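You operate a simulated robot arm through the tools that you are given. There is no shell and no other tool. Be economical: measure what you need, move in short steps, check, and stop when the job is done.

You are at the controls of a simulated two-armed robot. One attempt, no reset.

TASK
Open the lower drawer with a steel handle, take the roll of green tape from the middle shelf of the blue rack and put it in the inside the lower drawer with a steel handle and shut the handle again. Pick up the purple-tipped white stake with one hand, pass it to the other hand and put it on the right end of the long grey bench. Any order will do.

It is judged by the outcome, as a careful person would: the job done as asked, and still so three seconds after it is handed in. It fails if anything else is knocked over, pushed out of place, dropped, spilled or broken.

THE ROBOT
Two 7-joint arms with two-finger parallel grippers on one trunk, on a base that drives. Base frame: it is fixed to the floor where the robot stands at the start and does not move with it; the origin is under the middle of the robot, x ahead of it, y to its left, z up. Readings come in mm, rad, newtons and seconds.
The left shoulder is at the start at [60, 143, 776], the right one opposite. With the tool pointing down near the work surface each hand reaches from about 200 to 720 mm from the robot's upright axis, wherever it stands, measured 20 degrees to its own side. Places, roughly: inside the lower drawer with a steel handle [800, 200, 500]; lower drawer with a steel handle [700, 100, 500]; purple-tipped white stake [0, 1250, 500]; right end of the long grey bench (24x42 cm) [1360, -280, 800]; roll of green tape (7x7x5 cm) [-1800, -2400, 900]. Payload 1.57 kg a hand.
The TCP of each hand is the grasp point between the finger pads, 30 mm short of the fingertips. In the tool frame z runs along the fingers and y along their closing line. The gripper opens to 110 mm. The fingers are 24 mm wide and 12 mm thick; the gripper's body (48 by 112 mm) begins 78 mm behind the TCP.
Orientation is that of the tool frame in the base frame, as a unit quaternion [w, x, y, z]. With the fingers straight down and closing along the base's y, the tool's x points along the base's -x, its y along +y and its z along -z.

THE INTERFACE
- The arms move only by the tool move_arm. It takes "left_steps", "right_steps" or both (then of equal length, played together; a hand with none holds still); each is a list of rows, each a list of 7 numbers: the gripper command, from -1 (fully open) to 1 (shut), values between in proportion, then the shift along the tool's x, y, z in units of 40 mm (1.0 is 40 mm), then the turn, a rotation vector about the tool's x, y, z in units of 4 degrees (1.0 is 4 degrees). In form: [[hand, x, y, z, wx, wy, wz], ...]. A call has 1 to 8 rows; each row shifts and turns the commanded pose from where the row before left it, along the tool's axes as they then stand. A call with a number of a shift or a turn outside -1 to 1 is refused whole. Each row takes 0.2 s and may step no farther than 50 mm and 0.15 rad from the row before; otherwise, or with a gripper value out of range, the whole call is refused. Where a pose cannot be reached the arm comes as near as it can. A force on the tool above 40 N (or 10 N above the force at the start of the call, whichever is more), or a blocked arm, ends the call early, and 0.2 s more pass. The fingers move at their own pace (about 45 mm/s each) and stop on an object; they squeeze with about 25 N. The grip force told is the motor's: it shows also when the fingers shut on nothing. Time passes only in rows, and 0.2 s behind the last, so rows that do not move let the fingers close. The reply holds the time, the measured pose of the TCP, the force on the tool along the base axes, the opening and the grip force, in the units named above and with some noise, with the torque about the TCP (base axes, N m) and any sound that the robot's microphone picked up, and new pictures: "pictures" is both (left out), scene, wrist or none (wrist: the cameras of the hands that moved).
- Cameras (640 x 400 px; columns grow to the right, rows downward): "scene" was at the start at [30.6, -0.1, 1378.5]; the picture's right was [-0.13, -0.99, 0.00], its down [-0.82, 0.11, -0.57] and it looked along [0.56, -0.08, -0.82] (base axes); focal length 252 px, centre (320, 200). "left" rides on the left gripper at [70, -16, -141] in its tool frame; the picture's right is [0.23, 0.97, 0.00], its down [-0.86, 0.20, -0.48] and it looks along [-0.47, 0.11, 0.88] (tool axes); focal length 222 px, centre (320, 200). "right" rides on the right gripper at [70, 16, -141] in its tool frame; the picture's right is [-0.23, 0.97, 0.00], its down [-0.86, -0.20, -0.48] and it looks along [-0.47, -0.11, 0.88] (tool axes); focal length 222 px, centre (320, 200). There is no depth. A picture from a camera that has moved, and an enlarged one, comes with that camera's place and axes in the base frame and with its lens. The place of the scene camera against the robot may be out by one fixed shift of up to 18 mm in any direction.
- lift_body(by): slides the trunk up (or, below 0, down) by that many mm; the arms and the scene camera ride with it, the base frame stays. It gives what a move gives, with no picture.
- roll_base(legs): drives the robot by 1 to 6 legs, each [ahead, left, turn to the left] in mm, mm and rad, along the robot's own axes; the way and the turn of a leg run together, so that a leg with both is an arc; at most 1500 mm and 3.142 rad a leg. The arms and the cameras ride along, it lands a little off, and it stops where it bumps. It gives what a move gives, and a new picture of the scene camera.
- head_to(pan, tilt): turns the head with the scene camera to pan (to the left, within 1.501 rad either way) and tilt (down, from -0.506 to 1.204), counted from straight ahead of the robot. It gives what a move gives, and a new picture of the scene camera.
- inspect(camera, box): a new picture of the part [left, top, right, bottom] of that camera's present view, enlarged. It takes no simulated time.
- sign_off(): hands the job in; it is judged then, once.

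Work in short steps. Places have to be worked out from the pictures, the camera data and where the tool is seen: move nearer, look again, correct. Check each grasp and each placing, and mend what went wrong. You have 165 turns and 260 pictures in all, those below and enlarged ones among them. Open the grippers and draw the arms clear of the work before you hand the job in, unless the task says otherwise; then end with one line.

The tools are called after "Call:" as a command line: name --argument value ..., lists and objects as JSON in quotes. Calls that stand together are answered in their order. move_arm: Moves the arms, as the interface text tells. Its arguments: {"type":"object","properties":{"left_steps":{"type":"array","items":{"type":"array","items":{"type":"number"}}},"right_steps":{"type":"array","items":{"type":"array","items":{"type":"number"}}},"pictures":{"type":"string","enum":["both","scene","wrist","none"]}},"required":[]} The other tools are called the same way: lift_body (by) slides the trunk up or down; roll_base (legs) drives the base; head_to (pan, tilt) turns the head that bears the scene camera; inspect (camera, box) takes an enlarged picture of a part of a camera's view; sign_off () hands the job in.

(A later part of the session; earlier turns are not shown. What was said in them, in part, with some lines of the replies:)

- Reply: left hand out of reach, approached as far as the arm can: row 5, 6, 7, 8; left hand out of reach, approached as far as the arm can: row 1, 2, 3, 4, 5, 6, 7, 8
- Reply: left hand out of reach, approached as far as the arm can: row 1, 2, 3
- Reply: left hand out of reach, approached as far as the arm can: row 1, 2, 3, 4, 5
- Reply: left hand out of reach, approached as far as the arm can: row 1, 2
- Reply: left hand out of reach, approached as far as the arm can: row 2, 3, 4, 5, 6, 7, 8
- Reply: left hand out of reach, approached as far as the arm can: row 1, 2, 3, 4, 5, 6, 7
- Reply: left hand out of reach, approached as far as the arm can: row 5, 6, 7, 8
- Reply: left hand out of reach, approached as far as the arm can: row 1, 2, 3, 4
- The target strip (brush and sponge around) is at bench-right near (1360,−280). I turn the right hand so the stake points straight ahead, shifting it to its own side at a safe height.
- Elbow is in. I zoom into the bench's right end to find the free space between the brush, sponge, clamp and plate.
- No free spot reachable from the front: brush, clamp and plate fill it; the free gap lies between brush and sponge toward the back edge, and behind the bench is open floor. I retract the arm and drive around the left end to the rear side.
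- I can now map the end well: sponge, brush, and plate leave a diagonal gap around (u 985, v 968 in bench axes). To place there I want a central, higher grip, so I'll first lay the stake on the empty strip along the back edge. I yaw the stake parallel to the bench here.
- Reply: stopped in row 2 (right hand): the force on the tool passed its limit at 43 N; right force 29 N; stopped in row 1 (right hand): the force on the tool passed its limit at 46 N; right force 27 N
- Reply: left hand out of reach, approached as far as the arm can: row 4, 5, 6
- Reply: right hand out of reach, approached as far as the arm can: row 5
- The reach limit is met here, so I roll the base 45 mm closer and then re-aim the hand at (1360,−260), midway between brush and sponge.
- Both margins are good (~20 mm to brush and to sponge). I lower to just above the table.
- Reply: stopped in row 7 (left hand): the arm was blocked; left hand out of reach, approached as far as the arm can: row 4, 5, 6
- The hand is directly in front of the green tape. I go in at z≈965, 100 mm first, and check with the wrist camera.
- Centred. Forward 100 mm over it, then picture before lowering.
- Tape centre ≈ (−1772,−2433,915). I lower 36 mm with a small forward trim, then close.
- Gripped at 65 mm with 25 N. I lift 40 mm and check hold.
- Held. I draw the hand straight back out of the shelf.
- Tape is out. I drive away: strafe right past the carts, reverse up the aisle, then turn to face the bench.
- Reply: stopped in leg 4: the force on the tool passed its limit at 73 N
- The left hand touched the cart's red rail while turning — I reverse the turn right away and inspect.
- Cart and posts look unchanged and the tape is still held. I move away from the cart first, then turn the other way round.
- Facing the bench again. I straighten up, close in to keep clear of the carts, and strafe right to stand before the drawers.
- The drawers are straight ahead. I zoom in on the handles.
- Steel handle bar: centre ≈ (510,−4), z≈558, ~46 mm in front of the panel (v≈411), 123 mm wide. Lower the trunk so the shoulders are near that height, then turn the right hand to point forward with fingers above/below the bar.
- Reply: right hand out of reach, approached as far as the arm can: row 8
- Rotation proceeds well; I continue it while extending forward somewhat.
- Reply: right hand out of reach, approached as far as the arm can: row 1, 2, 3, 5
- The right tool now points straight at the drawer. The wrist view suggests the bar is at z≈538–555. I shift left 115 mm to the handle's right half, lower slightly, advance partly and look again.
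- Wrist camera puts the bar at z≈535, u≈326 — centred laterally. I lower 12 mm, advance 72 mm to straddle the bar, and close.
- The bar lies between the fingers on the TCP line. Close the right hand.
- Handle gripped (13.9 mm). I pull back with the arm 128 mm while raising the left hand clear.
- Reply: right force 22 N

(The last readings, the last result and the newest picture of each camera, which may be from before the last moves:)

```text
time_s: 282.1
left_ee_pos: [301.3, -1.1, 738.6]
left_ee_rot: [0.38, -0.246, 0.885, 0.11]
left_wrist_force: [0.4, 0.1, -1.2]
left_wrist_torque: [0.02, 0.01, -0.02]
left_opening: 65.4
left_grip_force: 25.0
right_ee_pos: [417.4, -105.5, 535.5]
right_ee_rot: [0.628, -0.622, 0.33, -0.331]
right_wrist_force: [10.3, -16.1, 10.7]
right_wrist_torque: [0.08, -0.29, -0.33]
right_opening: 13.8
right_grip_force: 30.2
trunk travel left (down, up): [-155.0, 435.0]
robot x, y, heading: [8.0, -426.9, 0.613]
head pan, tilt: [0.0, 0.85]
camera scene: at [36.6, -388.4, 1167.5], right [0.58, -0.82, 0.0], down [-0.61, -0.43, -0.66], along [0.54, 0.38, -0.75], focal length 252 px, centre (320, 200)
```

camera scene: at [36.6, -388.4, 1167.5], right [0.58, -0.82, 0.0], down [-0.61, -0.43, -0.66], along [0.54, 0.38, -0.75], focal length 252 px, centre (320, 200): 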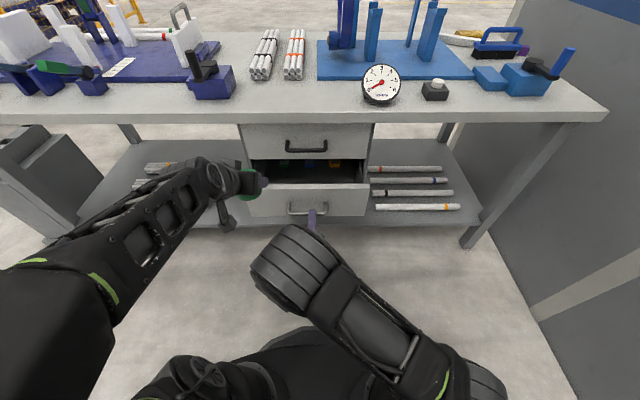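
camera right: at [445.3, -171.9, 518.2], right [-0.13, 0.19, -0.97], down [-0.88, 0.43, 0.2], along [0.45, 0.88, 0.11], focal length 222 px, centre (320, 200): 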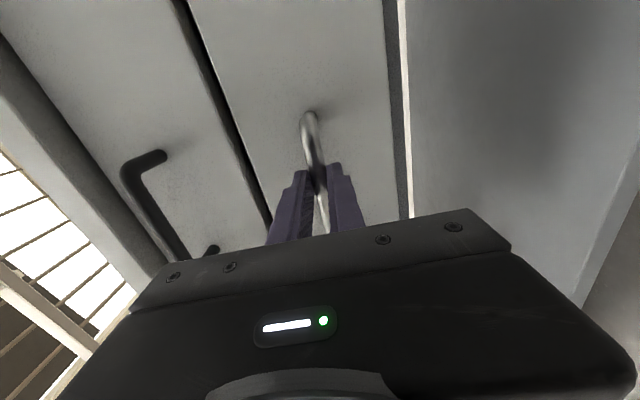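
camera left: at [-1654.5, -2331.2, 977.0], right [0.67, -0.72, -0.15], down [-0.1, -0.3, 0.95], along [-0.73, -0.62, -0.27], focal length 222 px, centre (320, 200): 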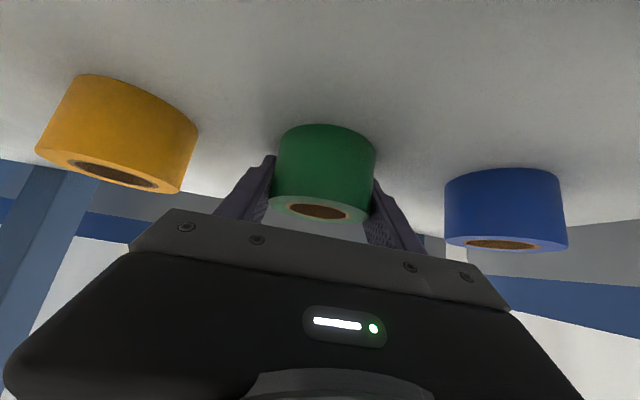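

Drawer is open ~128 mm. I roll the base back 75 mm to open it further.

Call:
move_arm --right_steps '[[1, 0.05, 0, 0, 0, 0, 0], [1, 0, 0, 0, 0, 0, 0]]' --pictures "none"

Call:
roll_base --legs '[[-75, 0, 0]]'

Call:
inspect --camera "scene" --box '[200, 100, 400, 240]'

```text
time_s: 282.8
left_ee_pos: [302.3, 0.2, 736.9]
left_ee_rot: [0.379, -0.247, 0.885, 0.111]
left_wrist_force: [0.6, -0.8, -2.3]
left_wrist_torque: [0.01, 0.01, -0.01]
left_opening: 65.2
left_grip_force: 25.5
right_ee_pos: [417.9, -106.3, 535.8]
right_ee_rot: [0.629, -0.624, 0.327, -0.329]
right_wrist_force: [10.8, -14.5, 9.8]
right_wrist_torque: [0.01, -0.28, -0.65]
right_opening: 13.9
right_grip_force: 30.2
trunk travel left (down, up): [-155.0, 435.0]
robot x, y, heading: [7.0, -423.9, 0.614]
head pan, tilt: [0.0, 0.85]
```

```text
time_s: 283.8
left_ee_pos: [239.8, -43.4, 737.1]
left_ee_rot: [0.38, -0.247, 0.885, 0.112]
left_wrist_force: [1.1, 0.0, -1.9]
left_wrist_torque: [0.0, 0.0, 0.01]
left_opening: 65.6
left_grip_force: 25.1
right_ee_pos: [356.8, -151.0, 535.3]
right_ee_rot: [0.628, -0.623, 0.329, -0.33]
right_wrist_force: [10.8, -16.1, 11.4]
right_wrist_torque: [0.01, -0.32, -0.57]
right_opening: 14.0
right_grip_force: 30.2
trunk travel left (down, up): [-155.0, 435.0]
robot x, y, heading: [-55.3, -467.5, 0.612]
head pan, tilt: [0.0, 0.85]
camera scene: at [-25.3, -431.6, 1167.4], right [0.58, -0.82, 0.0], down [-0.61, -0.43, -0.66], along [0.54, 0.38, -0.75], focal length 252 px, centre (320, 200)
```

scene: 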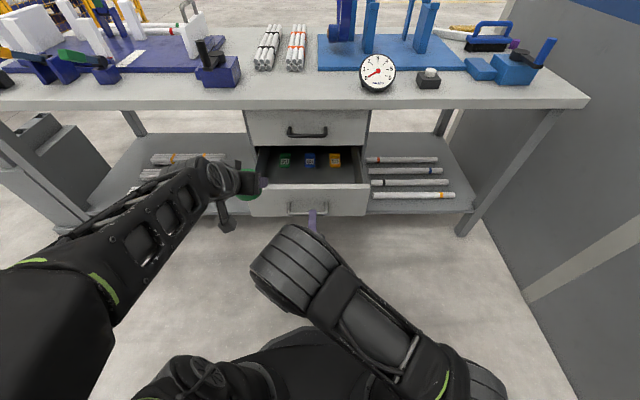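

```text
2.86 times, centred on (300, 170) of scene
camera zoom: at [-25.3, -431.6, 1167.4], right [0.58, -0.82, 0.0], down [-0.61, -0.43, -0.66], along [0.54, 0.38, -0.75], focal length 721 px, centre (377, 286)
```

zoom: 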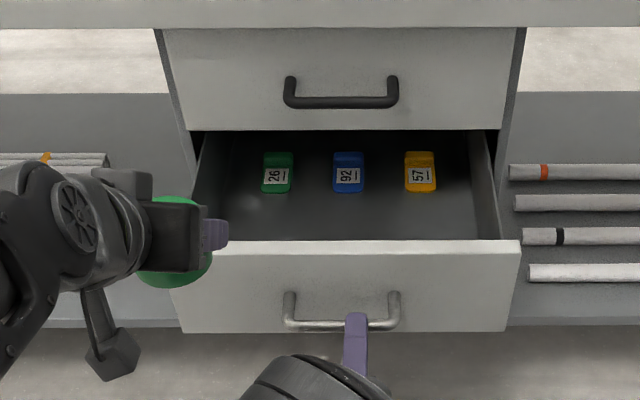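

Drawer is ~200 mm open with three tags at the back. To reach inside with the left hand I need the base closer, so I release the handle and take the right hand back and off to the side.

Call:
move_arm --right_steps '[[0, 0, 0, 0, 0, 0, 0], [-0.5, 0, 0, 0, 0, 0, 0], [-0.5, 0, 0, 0, 0, 0, 0], [-0.5, 0, 0, -0.6, 0, 0, 0], [-0.5, 0, 0, -0.7, 0, 0, 0], [-0.5, 0, 0, -0.6, 0, 0, 0]]' --pictures "wrist"

Call:
move_arm --right_steps '[[-0.5, 0.95, 0, 0, 0, 0, 0], [-0.5, 0.95, 0, 0, 0, 0, 0], [-0.5, 0.95, 0, 0, 0, 0, 0], [-0.5, 0.95, 0, 0, 0, 0, 0], [-0.5, 0.95, 0, 0, 0, 0, 0], [-0.5, 0.95, 0, 0, 0, 0, 0], [-0.5, 0.95, 0, 0, 0, 0, 0]]' --pictures "scene"

```text
time_s: 285.2
left_ee_pos: [241.2, -42.5, 736.8]
left_ee_rot: [0.378, -0.246, 0.885, 0.11]
left_wrist_force: [0.1, -0.3, -1.7]
left_wrist_torque: [0.0, -0.02, 0.04]
left_opening: 65.5
left_grip_force: 24.9
right_ee_pos: [312.1, -191.0, 544.8]
right_ee_rot: [0.634, -0.605, 0.335, -0.344]
right_wrist_force: [0.0, 0.4, 0.1]
right_wrist_torque: [-0.01, 0.04, -0.01]
right_opening: 82.5
right_grip_force: 0.1
trunk travel left (down, up): [-155.0, 435.0]
robot x, y, heading: [-55.0, -466.6, 0.611]
head pan, tilt: [0.0, 0.85]
camera right: at [231.1, -326.2, 523.3], right [-0.09, 0.22, -0.97], down [-0.87, 0.46, 0.19], along [0.49, 0.86, 0.15], focal length 222 px, centre (320, 200)
```

right: 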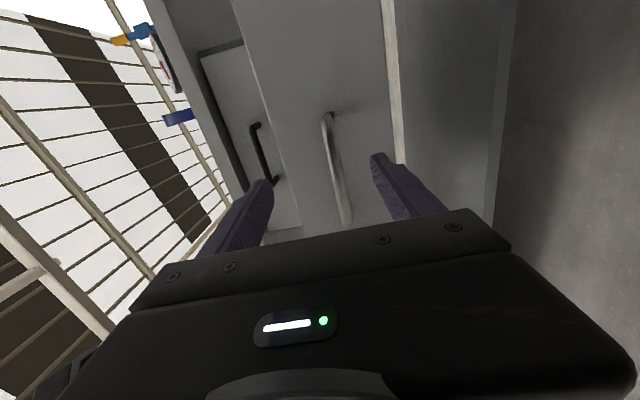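

```text
time_s: 286.8
left_ee_pos: [239.6, -42.7, 737.3]
left_ee_rot: [0.379, -0.247, 0.885, 0.111]
left_wrist_force: [0.1, -0.4, -0.4]
left_wrist_torque: [0.03, 0.01, -0.02]
left_opening: 65.6
left_grip_force: 25.3
right_ee_pos: [449.4, -362.3, 517.5]
right_ee_rot: [0.649, -0.596, 0.362, -0.304]
right_wrist_force: [-0.5, -0.1, 0.5]
right_wrist_torque: [0.0, 0.02, 0.01]
right_opening: 82.4
right_grip_force: 0.0
right hand out of reach, approached as far as the arm can: row 3, 4, 5, 6, 7
trunk travel left (down, up): [-155.0, 435.0]
robot x, y, heading: [-51.6, -469.1, 0.611]
head pan, tilt: [0.0, 0.85]
camera scene: at [-25.3, -430.4, 1167.3], right [0.58, -0.82, 0.0], down [-0.61, -0.43, -0.66], along [0.54, 0.38, -0.75], focal length 252 px, centre (320, 200)
```

scene: 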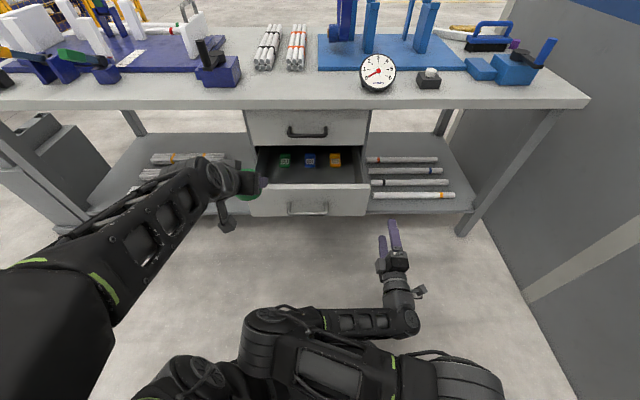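

Right hand is parked beside. Now roll forward 120 mm (left hand stays in front of the upper drawer, above the lower one).

Call:
roll_base --legs '[[120, 0, 0.012]]'

Call:
move_arm --left_steps '[[1, 0, -0.4, 0, 0, 1, 0], [1, 0, -0.4, 0, 0, 1, 0], [1, 0, -0.4, 0, 0, 1, 0], [1, 0, -0.4, 0, 0, 0.8, 0]]' --pictures "both"

```text
time_s: 288.1
left_ee_pos: [335.3, 34.5, 736.8]
left_ee_rot: [0.378, -0.254, 0.883, 0.113]
left_wrist_force: [-0.6, -0.5, -0.7]
left_wrist_torque: [0.02, -0.01, -0.02]
left_opening: 65.3
left_grip_force: 25.0
right_ee_pos: [549.7, -284.6, 518.0]
right_ee_rot: [0.651, -0.599, 0.356, -0.301]
right_wrist_force: [-0.3, -0.5, 0.0]
right_wrist_torque: [0.01, -0.01, -0.02]
right_opening: 82.4
right_grip_force: 0.1
trunk travel left (down, up): [-155.0, 435.0]
robot x, y, heading: [48.0, -394.4, 0.634]
head pan, tilt: [0.0, 0.85]
camera scene: at [75.3, -357.2, 1167.3], right [0.59, -0.81, 0.0], down [-0.61, -0.44, -0.66], along [0.53, 0.39, -0.75], focal length 252 px, centre (320, 200)
```

scene: 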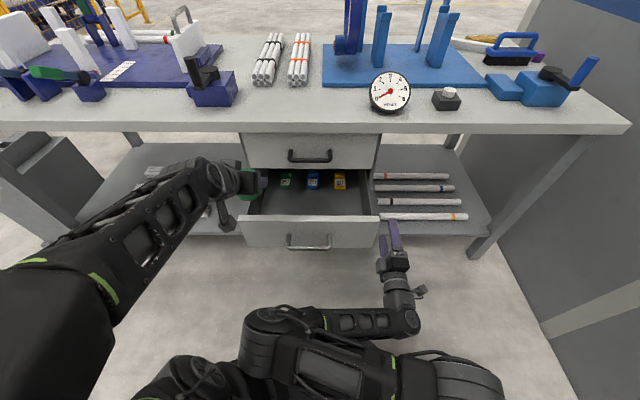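

```text
time_s: 289.1
left_ee_pos: [369.3, -18.8, 737.4]
left_ee_rot: [0.257, -0.268, 0.925, 0.08]
left_wrist_force: [-0.8, -0.4, -0.9]
left_wrist_torque: [0.01, -0.01, -0.01]
left_opening: 65.3
left_grip_force: 25.1
right_ee_pos: [549.9, -283.3, 517.2]
right_ee_rot: [0.651, -0.598, 0.357, -0.302]
right_wrist_force: [0.5, 0.4, -0.2]
right_wrist_torque: [0.01, 0.0, -0.02]
right_opening: 82.7
right_grip_force: 0.0
trunk travel left (down, up): [-155.0, 435.0]
robot x, y, heading: [45.4, -395.5, 0.633]
head pan, tilt: [0.0, 0.85]
camera scene: at [75.4, -357.0, 1167.3], right [0.59, -0.81, 0.0], down [-0.61, -0.44, -0.66], along [0.53, 0.39, -0.75], focal length 252 px, centre (320, 200)
camera left: at [266.5, -105.2, 821.1], right [-0.69, 0.72, -0.11], down [0.31, 0.42, 0.85], along [0.66, 0.55, -0.51], focal length 222 px, centre (320, 200)
```

scene: 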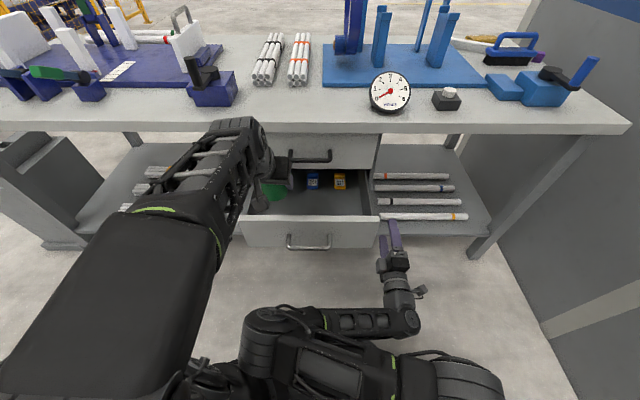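
left: 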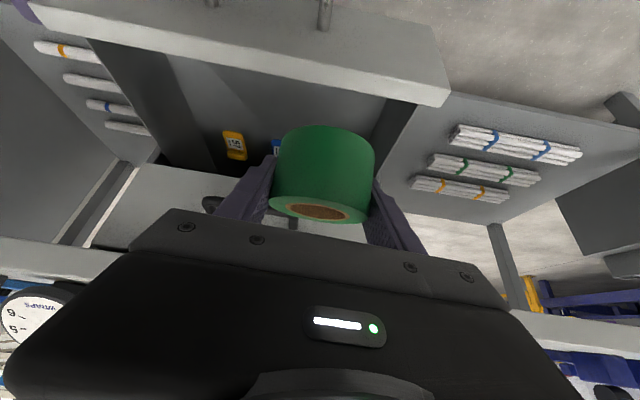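

Clear inside. I lower in front of the upper handle first to z≈600, then check before going further in.

Call:
move_arm --left_steps '[[1, 0.225, 0, 0.865, 0, 0, 0], [1, 0.225, 0, 0.865, 0, 0, 0], [1, 0.225, 0, 0.865, 0, 0, 0], [1, 0.225, 0, 0.865, 0, 0, 0]]' --pictures "both"

```text
time_s: 290.1
left_ee_pos: [400.9, 1.3, 596.5]
left_ee_rot: [0.257, -0.266, 0.926, 0.078]
left_wrist_force: [-0.7, -0.6, -0.7]
left_wrist_torque: [0.07, -0.01, 0.01]
left_opening: 65.2
left_grip_force: 24.8
right_ee_pos: [550.3, -283.3, 516.6]
right_ee_rot: [0.651, -0.598, 0.357, -0.302]
right_wrist_force: [0.4, 0.0, 0.3]
right_wrist_torque: [-0.03, 0.01, 0.0]
right_opening: 82.4
right_grip_force: 0.0
trunk travel left (down, up): [-155.0, 435.0]
robot x, y, heading: [44.4, -396.3, 0.63]
head pan, tilt: [0.0, 0.85]
camera scene: at [75.4, -357.0, 1167.1], right [0.59, -0.81, 0.0], down [-0.61, -0.44, -0.66], along [0.53, 0.39, -0.75], focal length 252 px, centre (320, 200)
camera left: at [298.6, -83.1, 680.8], right [-0.69, 0.72, -0.11], down [0.31, 0.42, 0.85], along [0.66, 0.55, -0.51], focal length 222 px, centre (320, 200)
```

scene: 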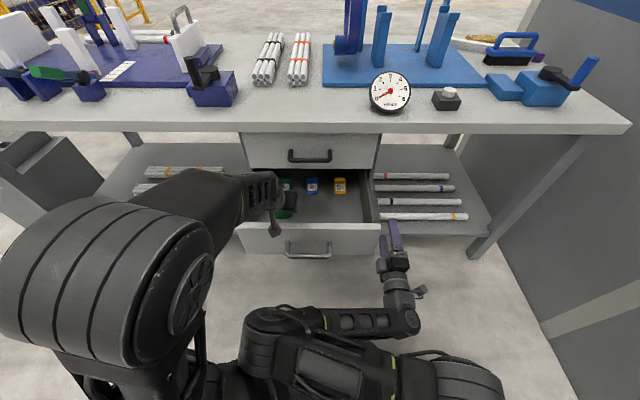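
left: 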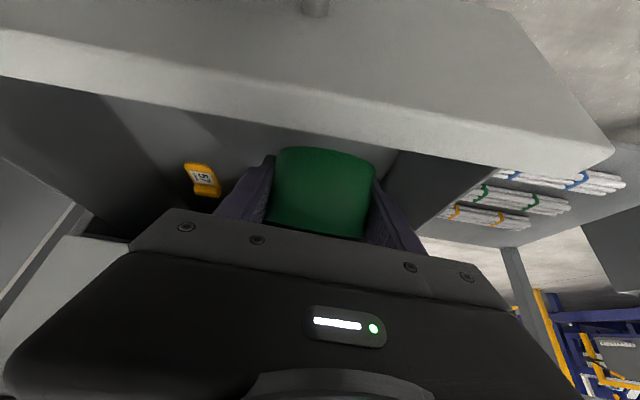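

Next: 72 mm further in and down to z≈548.

Call:
move_arm --left_steps '[[1, -0.5, 0.03, 0.3, 0, 0, 0], [1, -0.5, 0.03, 0.3, 0, 0, 0], [1, 0.05, 0.03, 0.6, 0, 0, 0], [1, 0.05, 0, 0.6, 0, 0, 0], [1, 0, 0, 0, 0, 0, 0]]' --pictures "both"

Call:
inspect --camera "scene" --box '[200, 130, 400, 270]'

```text
time_s: 291.2
left_ee_pos: [457.9, 41.2, 554.1]
left_ee_rot: [0.258, -0.266, 0.925, 0.079]
left_wrist_force: [1.2, 0.2, -1.5]
left_wrist_torque: [0.01, -0.02, 0.0]
left_opening: 65.4
left_grip_force: 25.3
right_ee_pos: [549.8, -283.2, 516.8]
right_ee_rot: [0.65, -0.599, 0.357, -0.302]
right_wrist_force: [0.2, 0.8, 0.4]
right_wrist_torque: [-0.03, -0.02, -0.02]
right_opening: 82.7
right_grip_force: 0.0
trunk travel left (down, up): [-155.0, 435.0]
robot x, y, heading: [48.5, -394.7, 0.632]
head pan, tilt: [0.0, 0.85]
camera scene: at [75.6, -357.0, 1167.3], right [0.59, -0.81, 0.0], down [-0.61, -0.44, -0.66], along [0.53, 0.39, -0.75], focal length 252 px, centre (320, 200)
camera left: at [355.3, -44.5, 638.3], right [-0.69, 0.72, -0.11], down [0.31, 0.42, 0.85], along [0.66, 0.55, -0.51], focal length 222 px, centre (320, 200)
```

scene: 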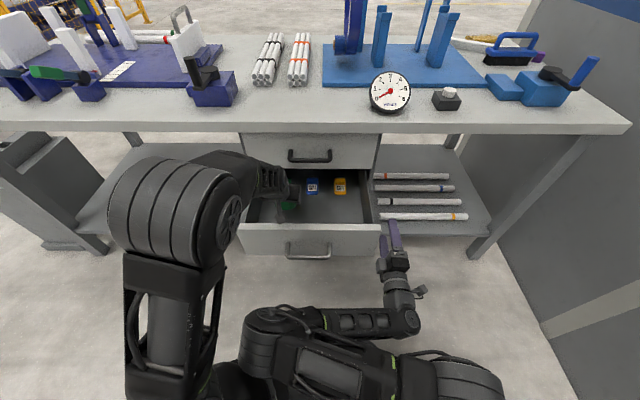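
left: 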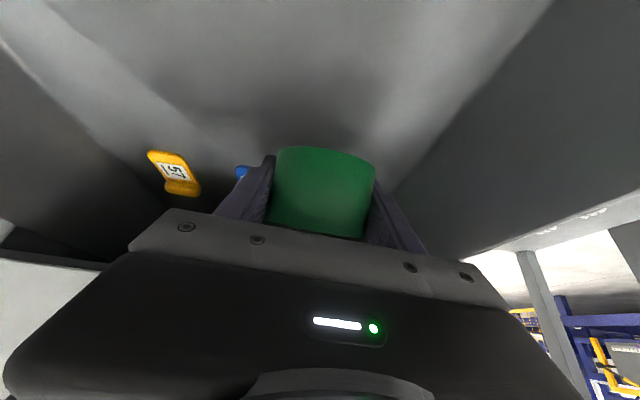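

```text
2.86 times, centred on (300, 200) of scene
camera zoom: at [75.6, -357.0, 1167.3], right [0.59, -0.81, 0.0], down [-0.61, -0.44, -0.66], along [0.53, 0.39, -0.75], focal length 721 px, centre (377, 200)
```

zoom: 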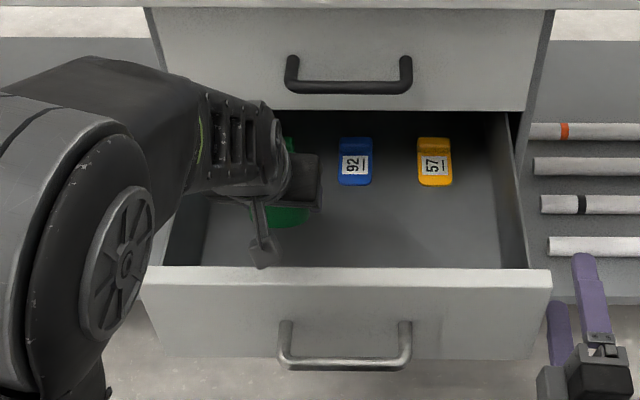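

The tape is well inside, a couple of cm above the floor. I lower ~8 mm more and release.

Call:
move_arm --left_steps '[[1, 0.1, 0, 0.17, 0, 0, 0], [1, 0, 0, 0, 0, 0, 0], [0, 0, 0, 0, 0, 0, 0], [-0.5, 0, 0, 0, 0, 0, 0], [-0.7, 0, 0, 0, 0, 0, 0], [-0.7, 0, 0, 0, 0, 0, 0]]' --pictures "wrist"

```text
time_s: 292.6
left_ee_pos: [459.1, 42.1, 547.0]
left_ee_rot: [0.257, -0.267, 0.926, 0.079]
left_wrist_force: [0.0, -0.6, -0.8]
left_wrist_torque: [0.03, -0.01, 0.01]
left_opening: 93.5
left_grip_force: 0.1
right_ee_pos: [549.7, -284.2, 517.9]
right_ee_rot: [0.651, -0.599, 0.357, -0.302]
right_wrist_force: [-0.3, 0.2, 0.5]
right_wrist_torque: [0.0, 0.03, 0.01]
right_opening: 82.4
right_grip_force: 0.0
trunk travel left (down, up): [-155.0, 435.0]
robot x, y, heading: [45.9, -391.5, 0.631]
head pan, tilt: [0.0, 0.85]
camera left: at [356.3, -43.9, 631.5], right [-0.69, 0.72, -0.11], down [0.31, 0.42, 0.85], along [0.66, 0.55, -0.51], focal length 222 px, centre (320, 200)
```

left: 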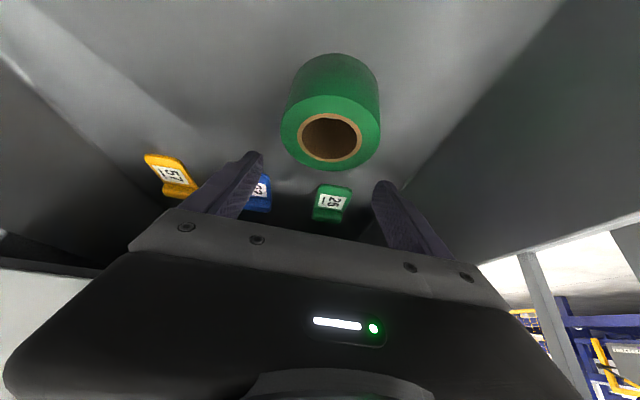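

The tape lies flat inside, clear of the tags. I withdraw the left hand up and back out of the drawer.

Call:
move_arm --left_steps '[[-0.7, -0.39, 0, -0.64, 0, 0, 0], [-0.7, -0.39, 0, -0.64, 0, 0, 0], [-0.7, 0.38, 0, -0.81, 0, 0, 0], [-0.7, 0.38, 0, -0.81, 0, 0, 0], [-0.7, -0.06, 0, -0.74, 0, 0, 0], [-0.7, -0.06, 0, -0.74, 0, 0, 0], [-0.7, -0.06, 0, -0.74, 0, 0, 0]]' --pictures "scene"

Call:
inspect --camera "scene" --box '[200, 130, 400, 270]'

```text
time_s: 294.2
left_ee_pos: [375.6, -11.0, 730.0]
left_ee_rot: [0.257, -0.267, 0.925, 0.079]
left_wrist_force: [0.0, 0.9, -0.9]
left_wrist_torque: [-0.03, 0.02, 0.0]
left_opening: 93.9
left_grip_force: 0.1
right_ee_pos: [549.2, -282.8, 517.4]
right_ee_rot: [0.652, -0.599, 0.356, -0.301]
right_wrist_force: [0.7, 0.4, 0.0]
right_wrist_torque: [0.0, -0.01, -0.01]
right_opening: 82.4
right_grip_force: 0.0
trunk travel left (down, up): [-155.0, 435.0]
robot x, y, heading: [48.5, -398.5, 0.632]
head pan, tilt: [0.0, 0.85]
camera scene: at [75.5, -357.0, 1167.3], right [0.59, -0.81, 0.0], down [-0.61, -0.44, -0.66], along [0.53, 0.39, -0.75], focal length 252 px, centre (320, 200)
```

scene: 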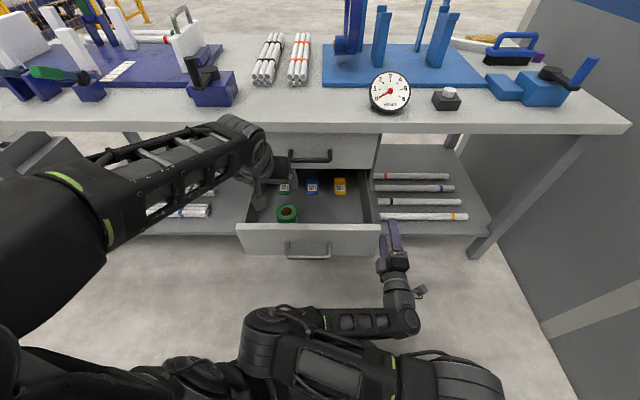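

```text
2.86 times, centred on (300, 200) of scene
camera zoom: at [75.5, -357.0, 1167.3], right [0.59, -0.81, 0.0], down [-0.61, -0.44, -0.66], along [0.53, 0.39, -0.75], focal length 721 px, centre (377, 200)
```

zoom: 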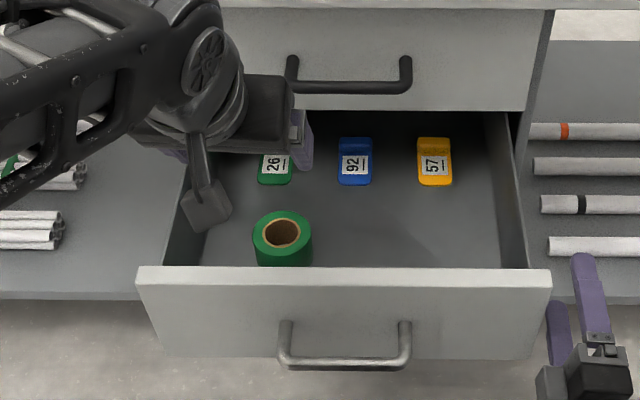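

Tape sits properly inside. Now I roll back and bring the right hand to the handle again to push the drawer shut.

Call:
roll_base --legs '[[-125, 0, -0.01]]'

Call:
move_arm --right_steps '[[-0.5, -0.9, 0, -0.05, 0, 0, -0.75], [-0.5, -0.9, 0, -0.05, 0, 0, -0.75], [-0.5, -0.9, 0, 0, 0, 0, 0], [-0.5, -0.9, 0, 0, 0, 0, 0], [-0.5, -0.9, 0, 0, 0, 0, 0], [-0.5, -0.9, 0, 0, 0, 0, 0]]' --pictures "both"

```text
time_s: 295.5
left_ee_pos: [275.2, -89.7, 729.2]
left_ee_rot: [0.258, -0.262, 0.927, 0.078]
left_wrist_force: [-0.4, -0.4, -0.6]
left_wrist_torque: [-0.04, 0.0, 0.01]
left_opening: 93.5
left_grip_force: 0.2
right_ee_pos: [446.9, -364.0, 517.3]
right_ee_rot: [0.65, -0.597, 0.359, -0.303]
right_wrist_force: [0.4, -0.8, 0.3]
right_wrist_torque: [-0.01, 0.01, 0.01]
right_opening: 82.2
right_grip_force: 0.0
trunk travel left (down, up): [-155.0, 435.0]
robot x, y, heading: [-58.5, -468.9, 0.619]
head pan, tilt: [0.0, 0.85]
camera scene: at [-28.0, -432.6, 1167.3], right [0.58, -0.81, 0.0], down [-0.61, -0.44, -0.66], along [0.54, 0.38, -0.75], focal length 252 px, centre (320, 200)
```

scene: 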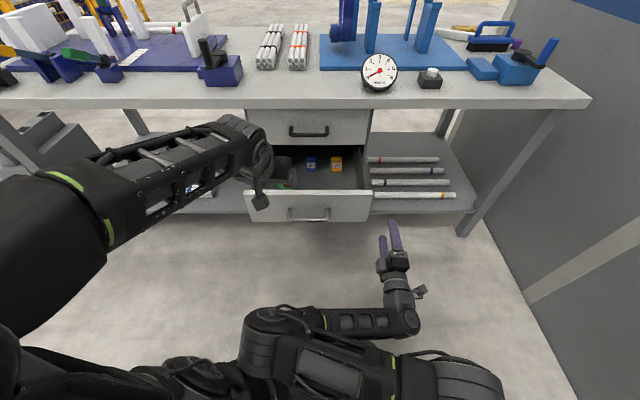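

```text
time_s: 296.9
left_ee_pos: [276.1, -90.8, 730.0]
left_ee_rot: [0.258, -0.261, 0.927, 0.078]
left_wrist_force: [0.5, -0.3, 0.8]
left_wrist_torque: [-0.01, 0.02, -0.01]
left_opening: 93.5
left_grip_force: 0.1
right_ee_pos: [324.6, -187.8, 524.7]
right_ee_rot: [0.633, -0.615, 0.327, -0.339]
right_wrist_force: [0.2, 0.2, 0.4]
right_wrist_torque: [0.01, -0.01, -0.02]
right_opening: 82.3
right_grip_force: 0.1
trunk travel left (down, up): [-155.0, 435.0]
robot x, y, heading: [-57.3, -470.4, 0.625]
head pan, tilt: [0.0, 0.85]
camera scene: at [-28.1, -432.7, 1167.3], right [0.58, -0.81, 0.0], down [-0.61, -0.44, -0.66], along [0.54, 0.38, -0.75], focal length 252 px, centre (320, 200)
camera right: at [246.9, -324.9, 504.4], right [-0.1, 0.2, -0.97], down [-0.88, 0.44, 0.18], along [0.47, 0.87, 0.13], focal length 222 px, centre (320, 200)
```

scene: 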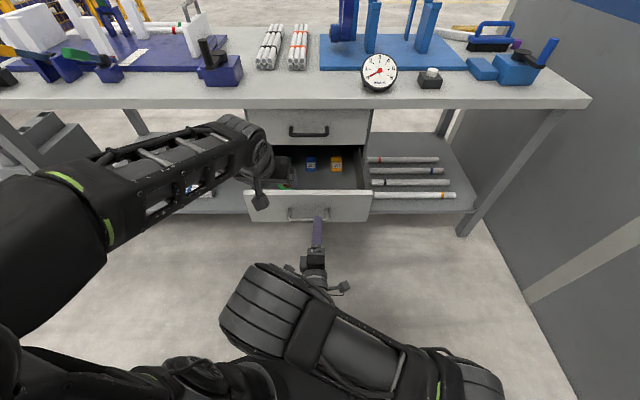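
right: 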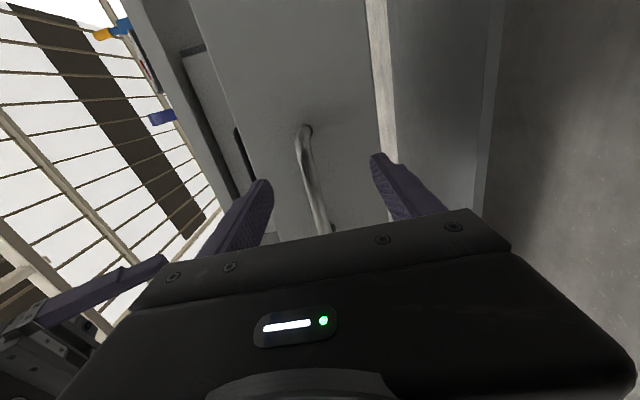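

Handle is between the fingers' line. I raise 10 mm, go forward 48 mm and grip it.

Call:
move_arm --right_steps '[[-0.5, -0.35, -0.25, 0, 0, 0, 0], [-0.5, 0, 0, 0.6, 0, 0, 0], [-0.5, 0, 0, 0.6, 0, 0, 0], [1, 0, 0, 0, 0, 0, 0], [1, 0, 0, 0, 0, 0, 0], [1, 0, 0, 0, 0, 0, 0], [1, 0, 0, 0, 0, 0, 0], [1, 0, 0, 0, 0, 0, 0]]' --pictures "wrist"

```text
time_s: 298.7
left_ee_pos: [276.1, -90.1, 729.3]
left_ee_rot: [0.259, -0.262, 0.926, 0.078]
left_wrist_force: [0.4, -0.6, 0.4]
left_wrist_torque: [0.0, 0.02, 0.01]
left_opening: 93.5
left_grip_force: 0.0
right_ee_pos: [356.5, -149.5, 535.3]
right_ee_rot: [0.634, -0.613, 0.328, -0.339]
right_wrist_force: [1.3, 0.3, 12.3]
right_wrist_torque: [-0.01, 0.07, 0.28]
right_opening: 14.2
right_grip_force: 22.3
trunk travel left (down, up): [-155.0, 435.0]
robot x, y, heading: [-54.4, -469.3, 0.621]
head pan, tilt: [0.0, 0.85]
camera right: at [278.2, -286.4, 514.6], right [-0.1, 0.21, -0.97], down [-0.88, 0.44, 0.18], along [0.47, 0.87, 0.14], focal length 222 px, centre (320, 200)
```

right: 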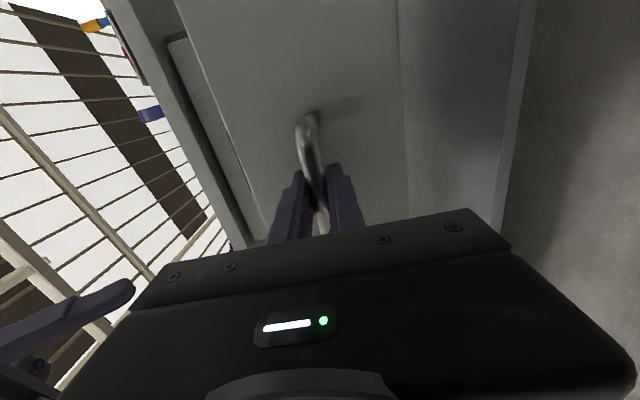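

Gripped. I push the drawer in by rolling the base 115 mm, then finish with the arm.

Call:
roll_base --legs '[[115, 0, 0]]'

Call:
move_arm --right_steps '[[1, 0, 0, 0.5, 0, 0, 0], [1, 0, 0, 0.5, 0, 0, 0], [1, 0, 0, 0.4, 0, 0, 0], [1, 0, 0, 0.3, 0, 0, 0]]' --pictures "scene"

```text
time_s: 299.9
left_ee_pos: [370.5, -21.5, 729.9]
left_ee_rot: [0.258, -0.263, 0.926, 0.078]
left_wrist_force: [-0.2, -0.1, 0.1]
left_wrist_torque: [-0.01, 0.02, 0.04]
left_opening: 93.4
left_grip_force: 0.0
right_ee_pos: [452.3, -81.2, 535.4]
right_ee_rot: [0.634, -0.613, 0.327, -0.34]
right_wrist_force: [4.8, -5.4, 22.4]
right_wrist_torque: [0.05, 0.11, -0.33]
right_opening: 13.9
right_grip_force: 30.6
trunk travel left (down, up): [-155.0, 435.0]
robot x, y, heading: [39.6, -405.7, 0.62]
head pan, tilt: [0.0, 0.85]
camera scene: at [66.0, -365.6, 1167.4], right [0.58, -0.81, 0.0], down [-0.61, -0.44, -0.66], along [0.54, 0.39, -0.75], focal length 252 px, centre (320, 200)
```

scene: 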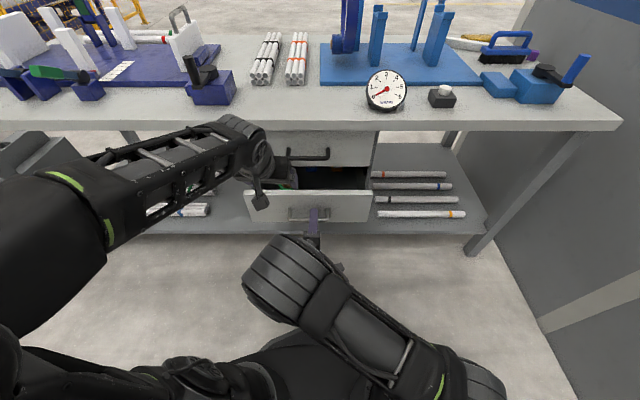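

```text
time_s: 300.9
left_ee_pos: [370.1, -19.8, 728.6]
left_ee_rot: [0.258, -0.263, 0.926, 0.077]
left_wrist_force: [-0.4, -0.6, -0.5]
left_wrist_torque: [-0.01, -0.01, -0.02]
left_opening: 93.4
left_grip_force: 0.1
right_ee_pos: [507.6, -43.2, 535.8]
right_ee_rot: [0.632, -0.616, 0.327, -0.338]
right_wrist_force: [-3.9, 6.9, -14.8]
right_wrist_torque: [0.21, 0.04, 0.64]
right_opening: 13.8
right_grip_force: 30.1
trunk travel left (down, up): [-155.0, 435.0]
robot x, y, heading: [40.3, -402.5, 0.624]
head pan, tilt: [0.0, 0.85]
camera scene: at [67.3, -363.4, 1167.0], right [0.58, -0.81, 0.0], down [-0.61, -0.44, -0.66], along [0.54, 0.38, -0.75], focal length 252 px, centre (320, 200)
```

scene: 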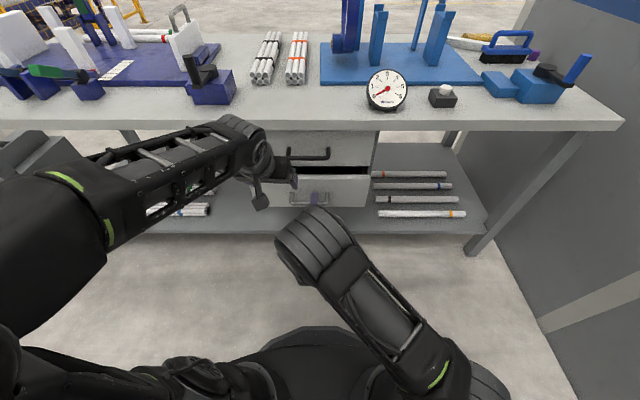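

About 18 mm remain; push gently to the stop.

Call:
move_arm --right_steps '[[1, 0, 0, 0.2, 0, 0, 0], [1, 0, 0, 0.2, 0, 0, 0], [1, 0, 0, 0.08, 0, 0, 0], [1, 0, 0, 0.08, 0, 0, 0], [1, 0, 0, 0, 0, 0, 0]]' --pictures "both"

```text
time_s: 302.1
left_ee_pos: [369.7, -19.4, 729.0]
left_ee_rot: [0.258, -0.263, 0.927, 0.077]
left_wrist_force: [0.4, -0.4, 0.1]
left_wrist_torque: [-0.01, 0.0, -0.02]
left_opening: 93.3
left_grip_force: 0.0
right_ee_pos: [526.4, -28.5, 535.1]
right_ee_rot: [0.632, -0.616, 0.328, -0.336]
right_wrist_force: [-13.0, 18.1, -21.2]
right_wrist_torque: [0.14, -0.04, -0.05]
right_opening: 13.9
right_grip_force: 30.3
trunk travel left (down, up): [-155.0, 435.0]
robot x, y, heading: [37.7, -399.8, 0.623]
head pan, tilt: [0.0, 0.85]
camera scene: at [67.4, -362.5, 1167.1], right [0.58, -0.81, 0.0], down [-0.61, -0.44, -0.66], along [0.54, 0.38, -0.75], focal length 252 px, centre (320, 200)
camera right: at [447.9, -166.1, 515.7], right [-0.11, 0.2, -0.97], down [-0.88, 0.44, 0.19], along [0.46, 0.88, 0.13], focal length 222 px, centre (320, 200)
```

scene: 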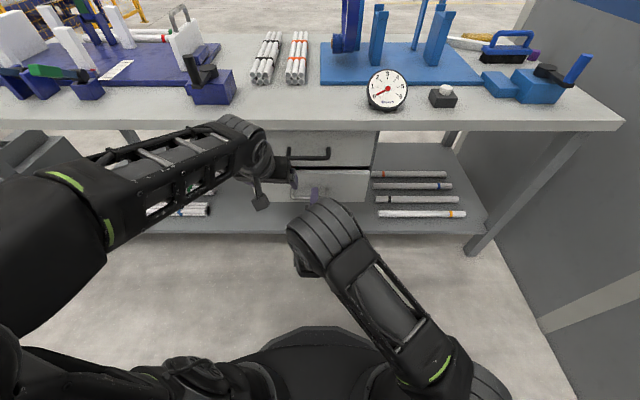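
right: 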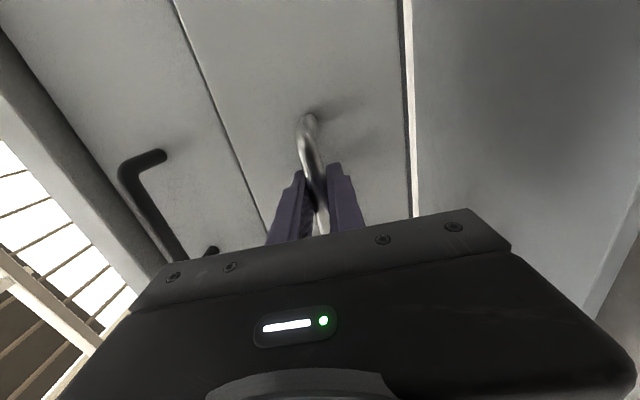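

Nearly flush. I push a little further to feel the stop.

Call:
move_arm --right_steps '[[1, 0, 0, 0.1, 0, 0, 0], [1, 0, 0, 0.05, 0, 0, 0], [1, 0, 0, 0, 0, 0, 0]]' --pictures "wrist"

```text
time_s: 302.9
left_ee_pos: [370.8, -19.5, 728.7]
left_ee_rot: [0.257, -0.263, 0.927, 0.077]
left_wrist_force: [-0.4, -0.6, 0.6]
left_wrist_torque: [0.02, 0.03, 0.03]
left_opening: 93.4
left_grip_force: 0.0
right_ee_pos: [530.8, -26.1, 535.6]
right_ee_rot: [0.632, -0.616, 0.329, -0.336]
right_wrist_force: [-11.9, 13.8, -25.2]
right_wrist_torque: [0.17, -0.02, 0.41]
right_opening: 13.8
right_grip_force: 30.3
trunk travel left (down, up): [-155.0, 435.0]
robot x, y, heading: [39.7, -399.7, 0.62]
head pan, tilt: [0.0, 0.85]
camera right: at [452.8, -163.2, 516.0], right [-0.11, 0.2, -0.97], down [-0.88, 0.44, 0.19], along [0.47, 0.88, 0.13], focal length 222 px, centre (320, 200)
```

right: 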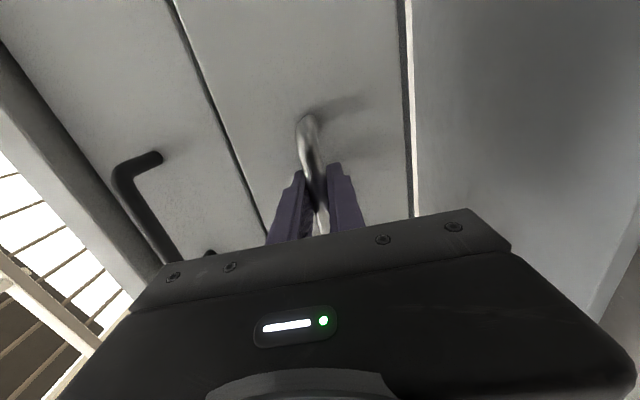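

The gap pattern approaches the original closed look but not quite; I keep pushing in small steps until resistance.

Call:
move_arm --right_steps '[[1, 0, 0, 0.1, 0, 0, 0], [1, 0, 0, 0.1, 0, 0, 0], [1, 0, 0, 0, 0, 0, 0]]' --pictures "wrist"

```text
time_s: 303.7
left_ee_pos: [369.5, -19.1, 728.9]
left_ee_rot: [0.256, -0.263, 0.927, 0.078]
left_wrist_force: [-0.7, 0.8, 0.2]
left_wrist_torque: [0.02, 0.0, 0.01]
left_opening: 93.5
left_grip_force: 0.1
right_ee_pos: [537.0, -21.8, 535.1]
right_ee_rot: [0.632, -0.617, 0.328, -0.336]
right_wrist_force: [-12.5, 16.9, -23.4]
right_wrist_torque: [0.12, -0.05, -0.09]
right_opening: 13.7
right_grip_force: 30.2
trunk travel left (down, up): [-155.0, 435.0]
robot x, y, heading: [38.1, -403.9, 0.625]
head pan, tilt: [0.0, 0.85]
camera right: at [458.9, -159.3, 515.9], right [-0.11, 0.2, -0.97], down [-0.88, 0.44, 0.19], along [0.47, 0.88, 0.13], focal length 222 px, centre (320, 200)
```

right: 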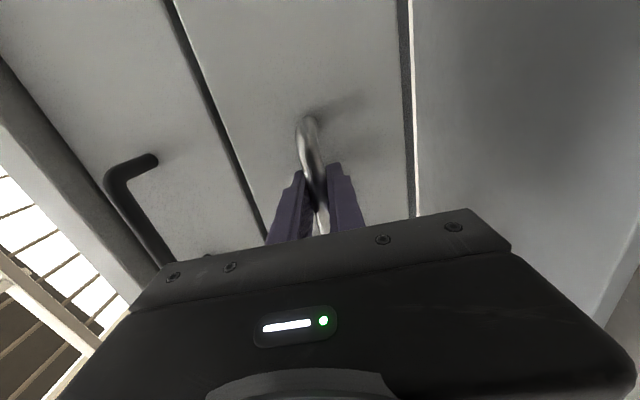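

Still moving freely, so not at the stop yet; continue pushing with force watch.

Call:
move_arm --right_steps '[[1, 0, 0, 0.1, 0, 0, 0], [1, 0, 0, 0.1, 0, 0, 0], [1, 0, 0, 0.1, 0, 0, 0], [1, 0, 0, 0, 0, 0, 0]]' --pictures "wrist"

Call:
inspect --camera "scene" --box '[220, 110, 400, 240]'

```text
time_s: 304.7
left_ee_pos: [370.4, -20.7, 728.3]
left_ee_rot: [0.258, -0.263, 0.927, 0.078]
left_wrist_force: [-0.4, -0.6, -0.1]
left_wrist_torque: [-0.02, 0.04, 0.01]
left_opening: 93.7
left_grip_force: 0.2
right_ee_pos: [548.4, -17.3, 535.3]
right_ee_rot: [0.631, -0.616, 0.329, -0.336]
right_wrist_force: [-20.9, 2.3, -26.3]
right_wrist_torque: [0.12, 0.02, -0.03]
right_opening: 13.9
right_grip_force: 30.3
trunk travel left (down, up): [-155.0, 435.0]
robot x, y, heading: [40.3, -400.6, 0.624]
head pan, tilt: [0.0, 0.85]
camera right: at [469.3, -154.2, 516.1], right [-0.11, 0.2, -0.97], down [-0.88, 0.44, 0.19], along [0.47, 0.87, 0.13], focal length 222 px, centre (320, 200)
```

right: 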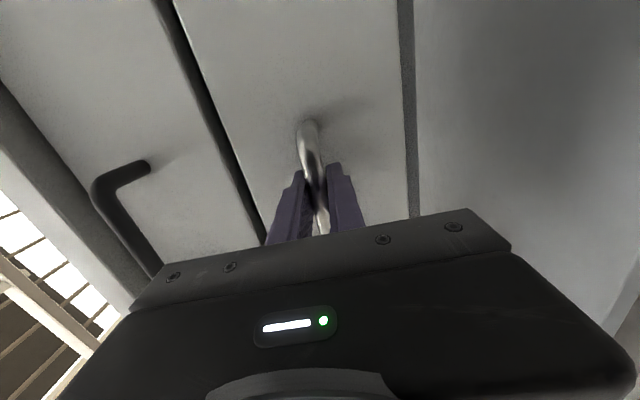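

```text
3.08 times, centred on (310, 175) of scene
camera zoom: at [67.2, -363.4, 1167.2], right [0.58, -0.81, 0.0], down [-0.61, -0.44, -0.66], along [0.54, 0.38, -0.75], focal length 777 px, centre (351, 277)
```

zoom: 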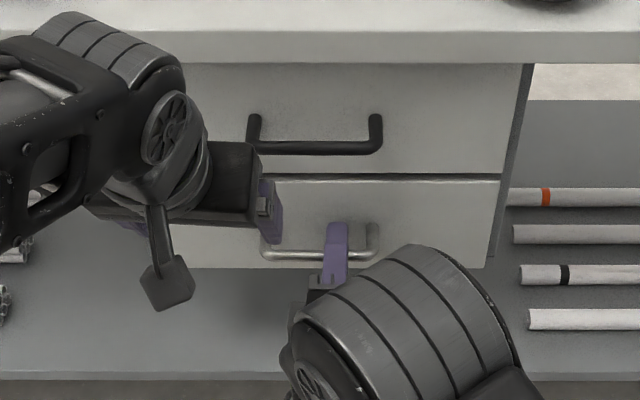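

The scene view shows the bar back at its original depth (v≈410): the drawer is shut and the fingers have merely slid along the bar to touch the panel. I open and withdraw straight back.

Call:
move_arm --right_steps '[[0, 0, 0, 0, 0, 0, 0], [-0.5, 0, 0, 0, 0, 0, 0], [-0.7, 0, 0, 0, 0, 0, 0], [-0.7, 0, 0, 0, 0, 0, 0], [-0.7, 0, 0, -0.6, 0, 0, 0], [-0.7, 0, 0, -0.9, 0, 0, 0], [-0.7, 0, 0, -0.9, 0, 0, 0]]' --pictures "both"

Call:
inspect --camera "scene" --box '[220, 110, 400, 240]'

```text
time_s: 306.3
left_ee_pos: [369.9, -20.3, 729.2]
left_ee_rot: [0.258, -0.263, 0.926, 0.079]
left_wrist_force: [0.5, -0.1, 0.2]
left_wrist_torque: [0.0, 0.02, 0.0]
left_opening: 93.6
left_grip_force: 0.0
right_ee_pos: [468.3, -71.3, 532.7]
right_ee_rot: [0.633, -0.613, 0.328, -0.339]
right_wrist_force: [0.1, -0.4, 0.7]
right_wrist_torque: [0.03, -0.05, -0.02]
right_opening: 93.6
right_grip_force: 0.0
trunk travel left (down, up): [-155.0, 435.0]
robot x, y, heading: [39.2, -400.1, 0.626]
head pan, tilt: [0.0, 0.85]
camera scene: at [67.0, -364.4, 1167.3], right [0.58, -0.81, 0.0], down [-0.61, -0.44, -0.66], along [0.54, 0.38, -0.75], focal length 252 px, centre (320, 200)
camera right: at [390.3, -208.1, 512.2], right [-0.1, 0.21, -0.97], down [-0.88, 0.44, 0.18], along [0.47, 0.87, 0.14], focal length 222 px, centre (320, 200)
```

scene: 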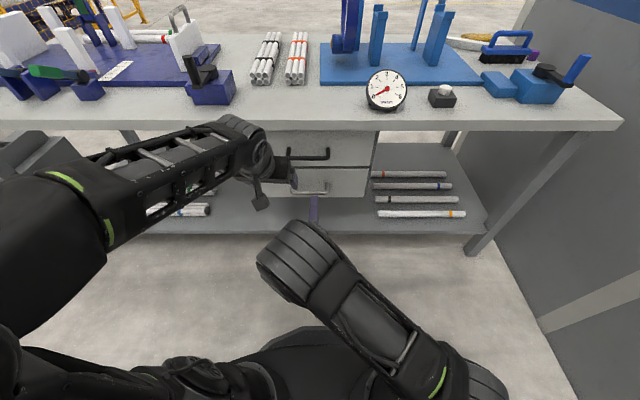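
right: 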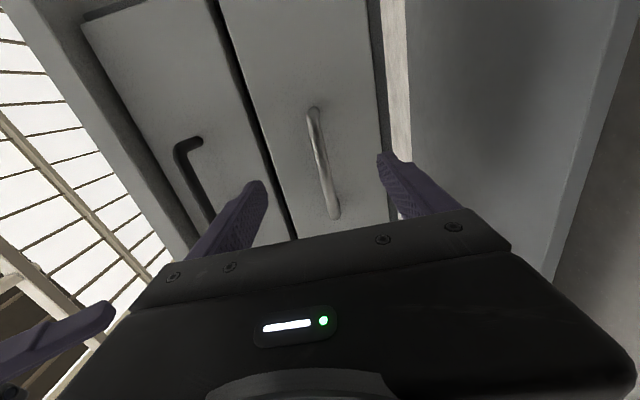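

```text
3.08 times, centred on (310, 175) of scene
camera zoom: at [67.0, -364.4, 1167.3], right [0.58, -0.81, 0.0], down [-0.61, -0.44, -0.66], along [0.54, 0.38, -0.75], focal length 777 px, centre (351, 277)
```

zoom: 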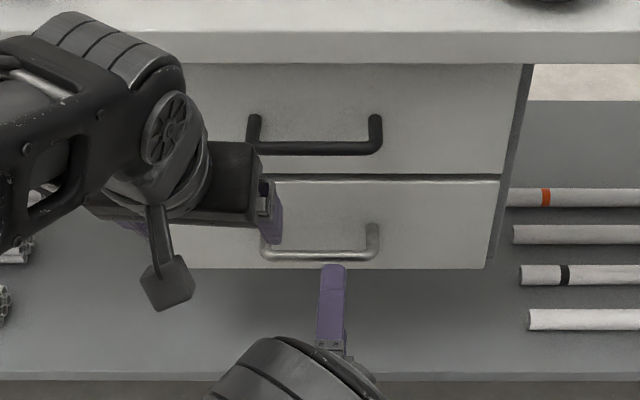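

The drawer is shut flush. I open both grippers, roll back clear, and have a last look at the bench's right end.

Call:
move_arm --left_steps '[[-1, 0, 0, 0, 0, 0, 0], [-1, 0, 0, 0, 0, 0, 0]]' --right_steps '[[-1, 0, 0, 0, 0, 0, 0], [-1, 0, 0, 0, 0, 0, 0]]' --pictures "none"

Call:
roll_base --legs '[[-85, 0, 0]]'

Call:
lift_body --by 300

Call:
head_to --pan -0.35 --tilt 0.6

Call:
inspect --camera "scene" --box '[200, 80, 440, 240]'

```text
time_s: 306.9
left_ee_pos: [370.6, -20.6, 728.5]
left_ee_rot: [0.258, -0.263, 0.926, 0.078]
left_wrist_force: [-0.6, 0.5, -0.6]
left_wrist_torque: [-0.02, 0.04, 0.0]
left_opening: 110.0
left_grip_force: 0.0
right_ee_pos: [468.3, -71.3, 533.3]
right_ee_rot: [0.634, -0.613, 0.328, -0.339]
right_wrist_force: [-0.4, -0.2, 0.5]
right_wrist_torque: [0.01, 0.01, -0.03]
right_opening: 110.2
right_grip_force: 0.0
trunk travel left (down, up): [-155.0, 435.0]
robot x, y, heading: [39.7, -398.2, 0.619]
head pan, tilt: [0.0, 0.85]
```

```text
time_s: 308.0
left_ee_pos: [300.5, -71.2, 728.3]
left_ee_rot: [0.258, -0.262, 0.927, 0.077]
left_wrist_force: [0.6, 0.0, -0.5]
left_wrist_torque: [-0.04, -0.03, -0.04]
left_opening: 109.9
left_grip_force: 0.0
right_ee_pos: [398.9, -120.3, 532.9]
right_ee_rot: [0.634, -0.614, 0.328, -0.339]
right_wrist_force: [0.3, -0.3, -0.3]
right_wrist_torque: [0.01, 0.01, 0.0]
right_opening: 110.1
right_grip_force: 0.1
trunk travel left (down, up): [-155.0, 435.0]
robot x, y, heading: [-33.0, -452.4, 0.618]
head pan, tilt: [0.0, 0.85]
camera scene: at [-3.3, -414.8, 1167.3], right [0.58, -0.81, 0.0], down [-0.61, -0.44, -0.66], along [0.54, 0.38, -0.75], focal length 252 px, centre (320, 200)
```

scene: 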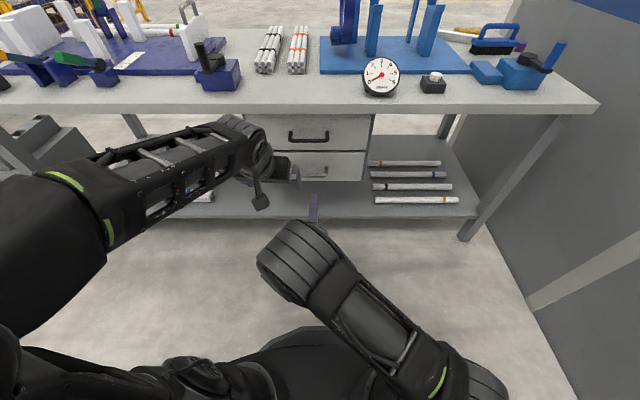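

```text
time_s: 311.0
left_ee_pos: [300.8, -71.1, 1028.6]
left_ee_rot: [0.257, -0.263, 0.926, 0.078]
left_wrist_force: [-0.2, -0.3, -0.2]
left_wrist_torque: [0.02, 0.03, -0.01]
left_opening: 110.0
left_grip_force: 0.0
right_ee_pos: [399.1, -120.9, 833.6]
right_ee_rot: [0.634, -0.613, 0.328, -0.339]
right_wrist_force: [0.4, -0.1, -0.8]
right_wrist_torque: [0.0, -0.02, 0.03]
right_opening: 109.7
right_grip_force: 0.0
trunk travel left (down, up): [-455.0, 135.0]
robot x, y, heading: [-33.7, -455.4, 0.617]
head pan, tilt: [0.0, 0.85]
```

```text
time_s: 311.9
left_ee_pos: [299.7, -70.3, 1029.8]
left_ee_rot: [0.257, -0.263, 0.927, 0.078]
left_wrist_force: [-0.7, 0.6, 0.0]
left_wrist_torque: [-0.03, -0.03, 0.01]
left_opening: 110.1
left_grip_force: 0.0
right_ee_pos: [399.1, -120.8, 833.0]
right_ee_rot: [0.634, -0.613, 0.328, -0.34]
right_wrist_force: [-0.2, 0.8, 0.0]
right_wrist_torque: [0.0, -0.04, -0.02]
right_opening: 109.8
right_grip_force: 0.1
trunk travel left (down, up): [-455.0, 135.0]
robot x, y, heading: [-32.8, -451.9, 0.619]
head pan, tilt: [-0.351, 0.6]
camera scene: at [18.2, -436.7, 1488.1], right [0.27, -0.96, 0.0], down [-0.54, -0.15, -0.82], along [0.79, 0.22, -0.57], focal length 252 px, centre (320, 200)
```

scene: 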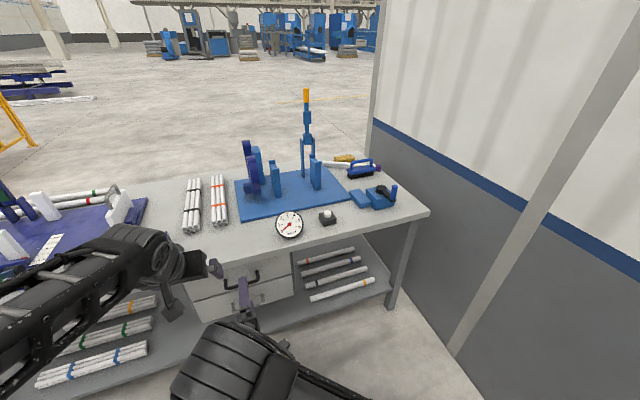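

```text
2.50 times, centred on (320, 160) of scene
camera zoom: at [18.2, -436.7, 1488.1], right [0.27, -0.96, 0.0], down [-0.54, -0.15, -0.82], along [0.79, 0.22, -0.57], focal length 631 px, centre (320, 300)
```

zoom: 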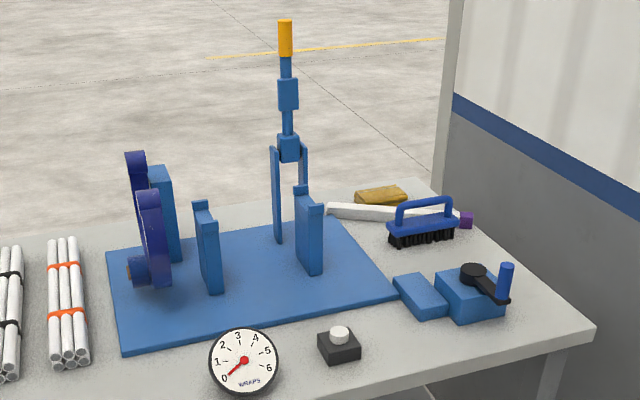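

Everything checks out: the stake lies on the right end of the bench between brush and sponge, the drawer is shut with the tape inside, and both hands are open and clear.

Call:
sign_off

```text
The job is handed in.
```

The green tape is in the lower steel-handled drawer, which is shut again. The purple-tipped stake was passed from the left hand to the right and now lies on the right end of the bench. On the way back from the rack the left hand bumped the cart's red rail at about 73 N. The cart and the posts on it looked unmoved in the pictures afterwards.
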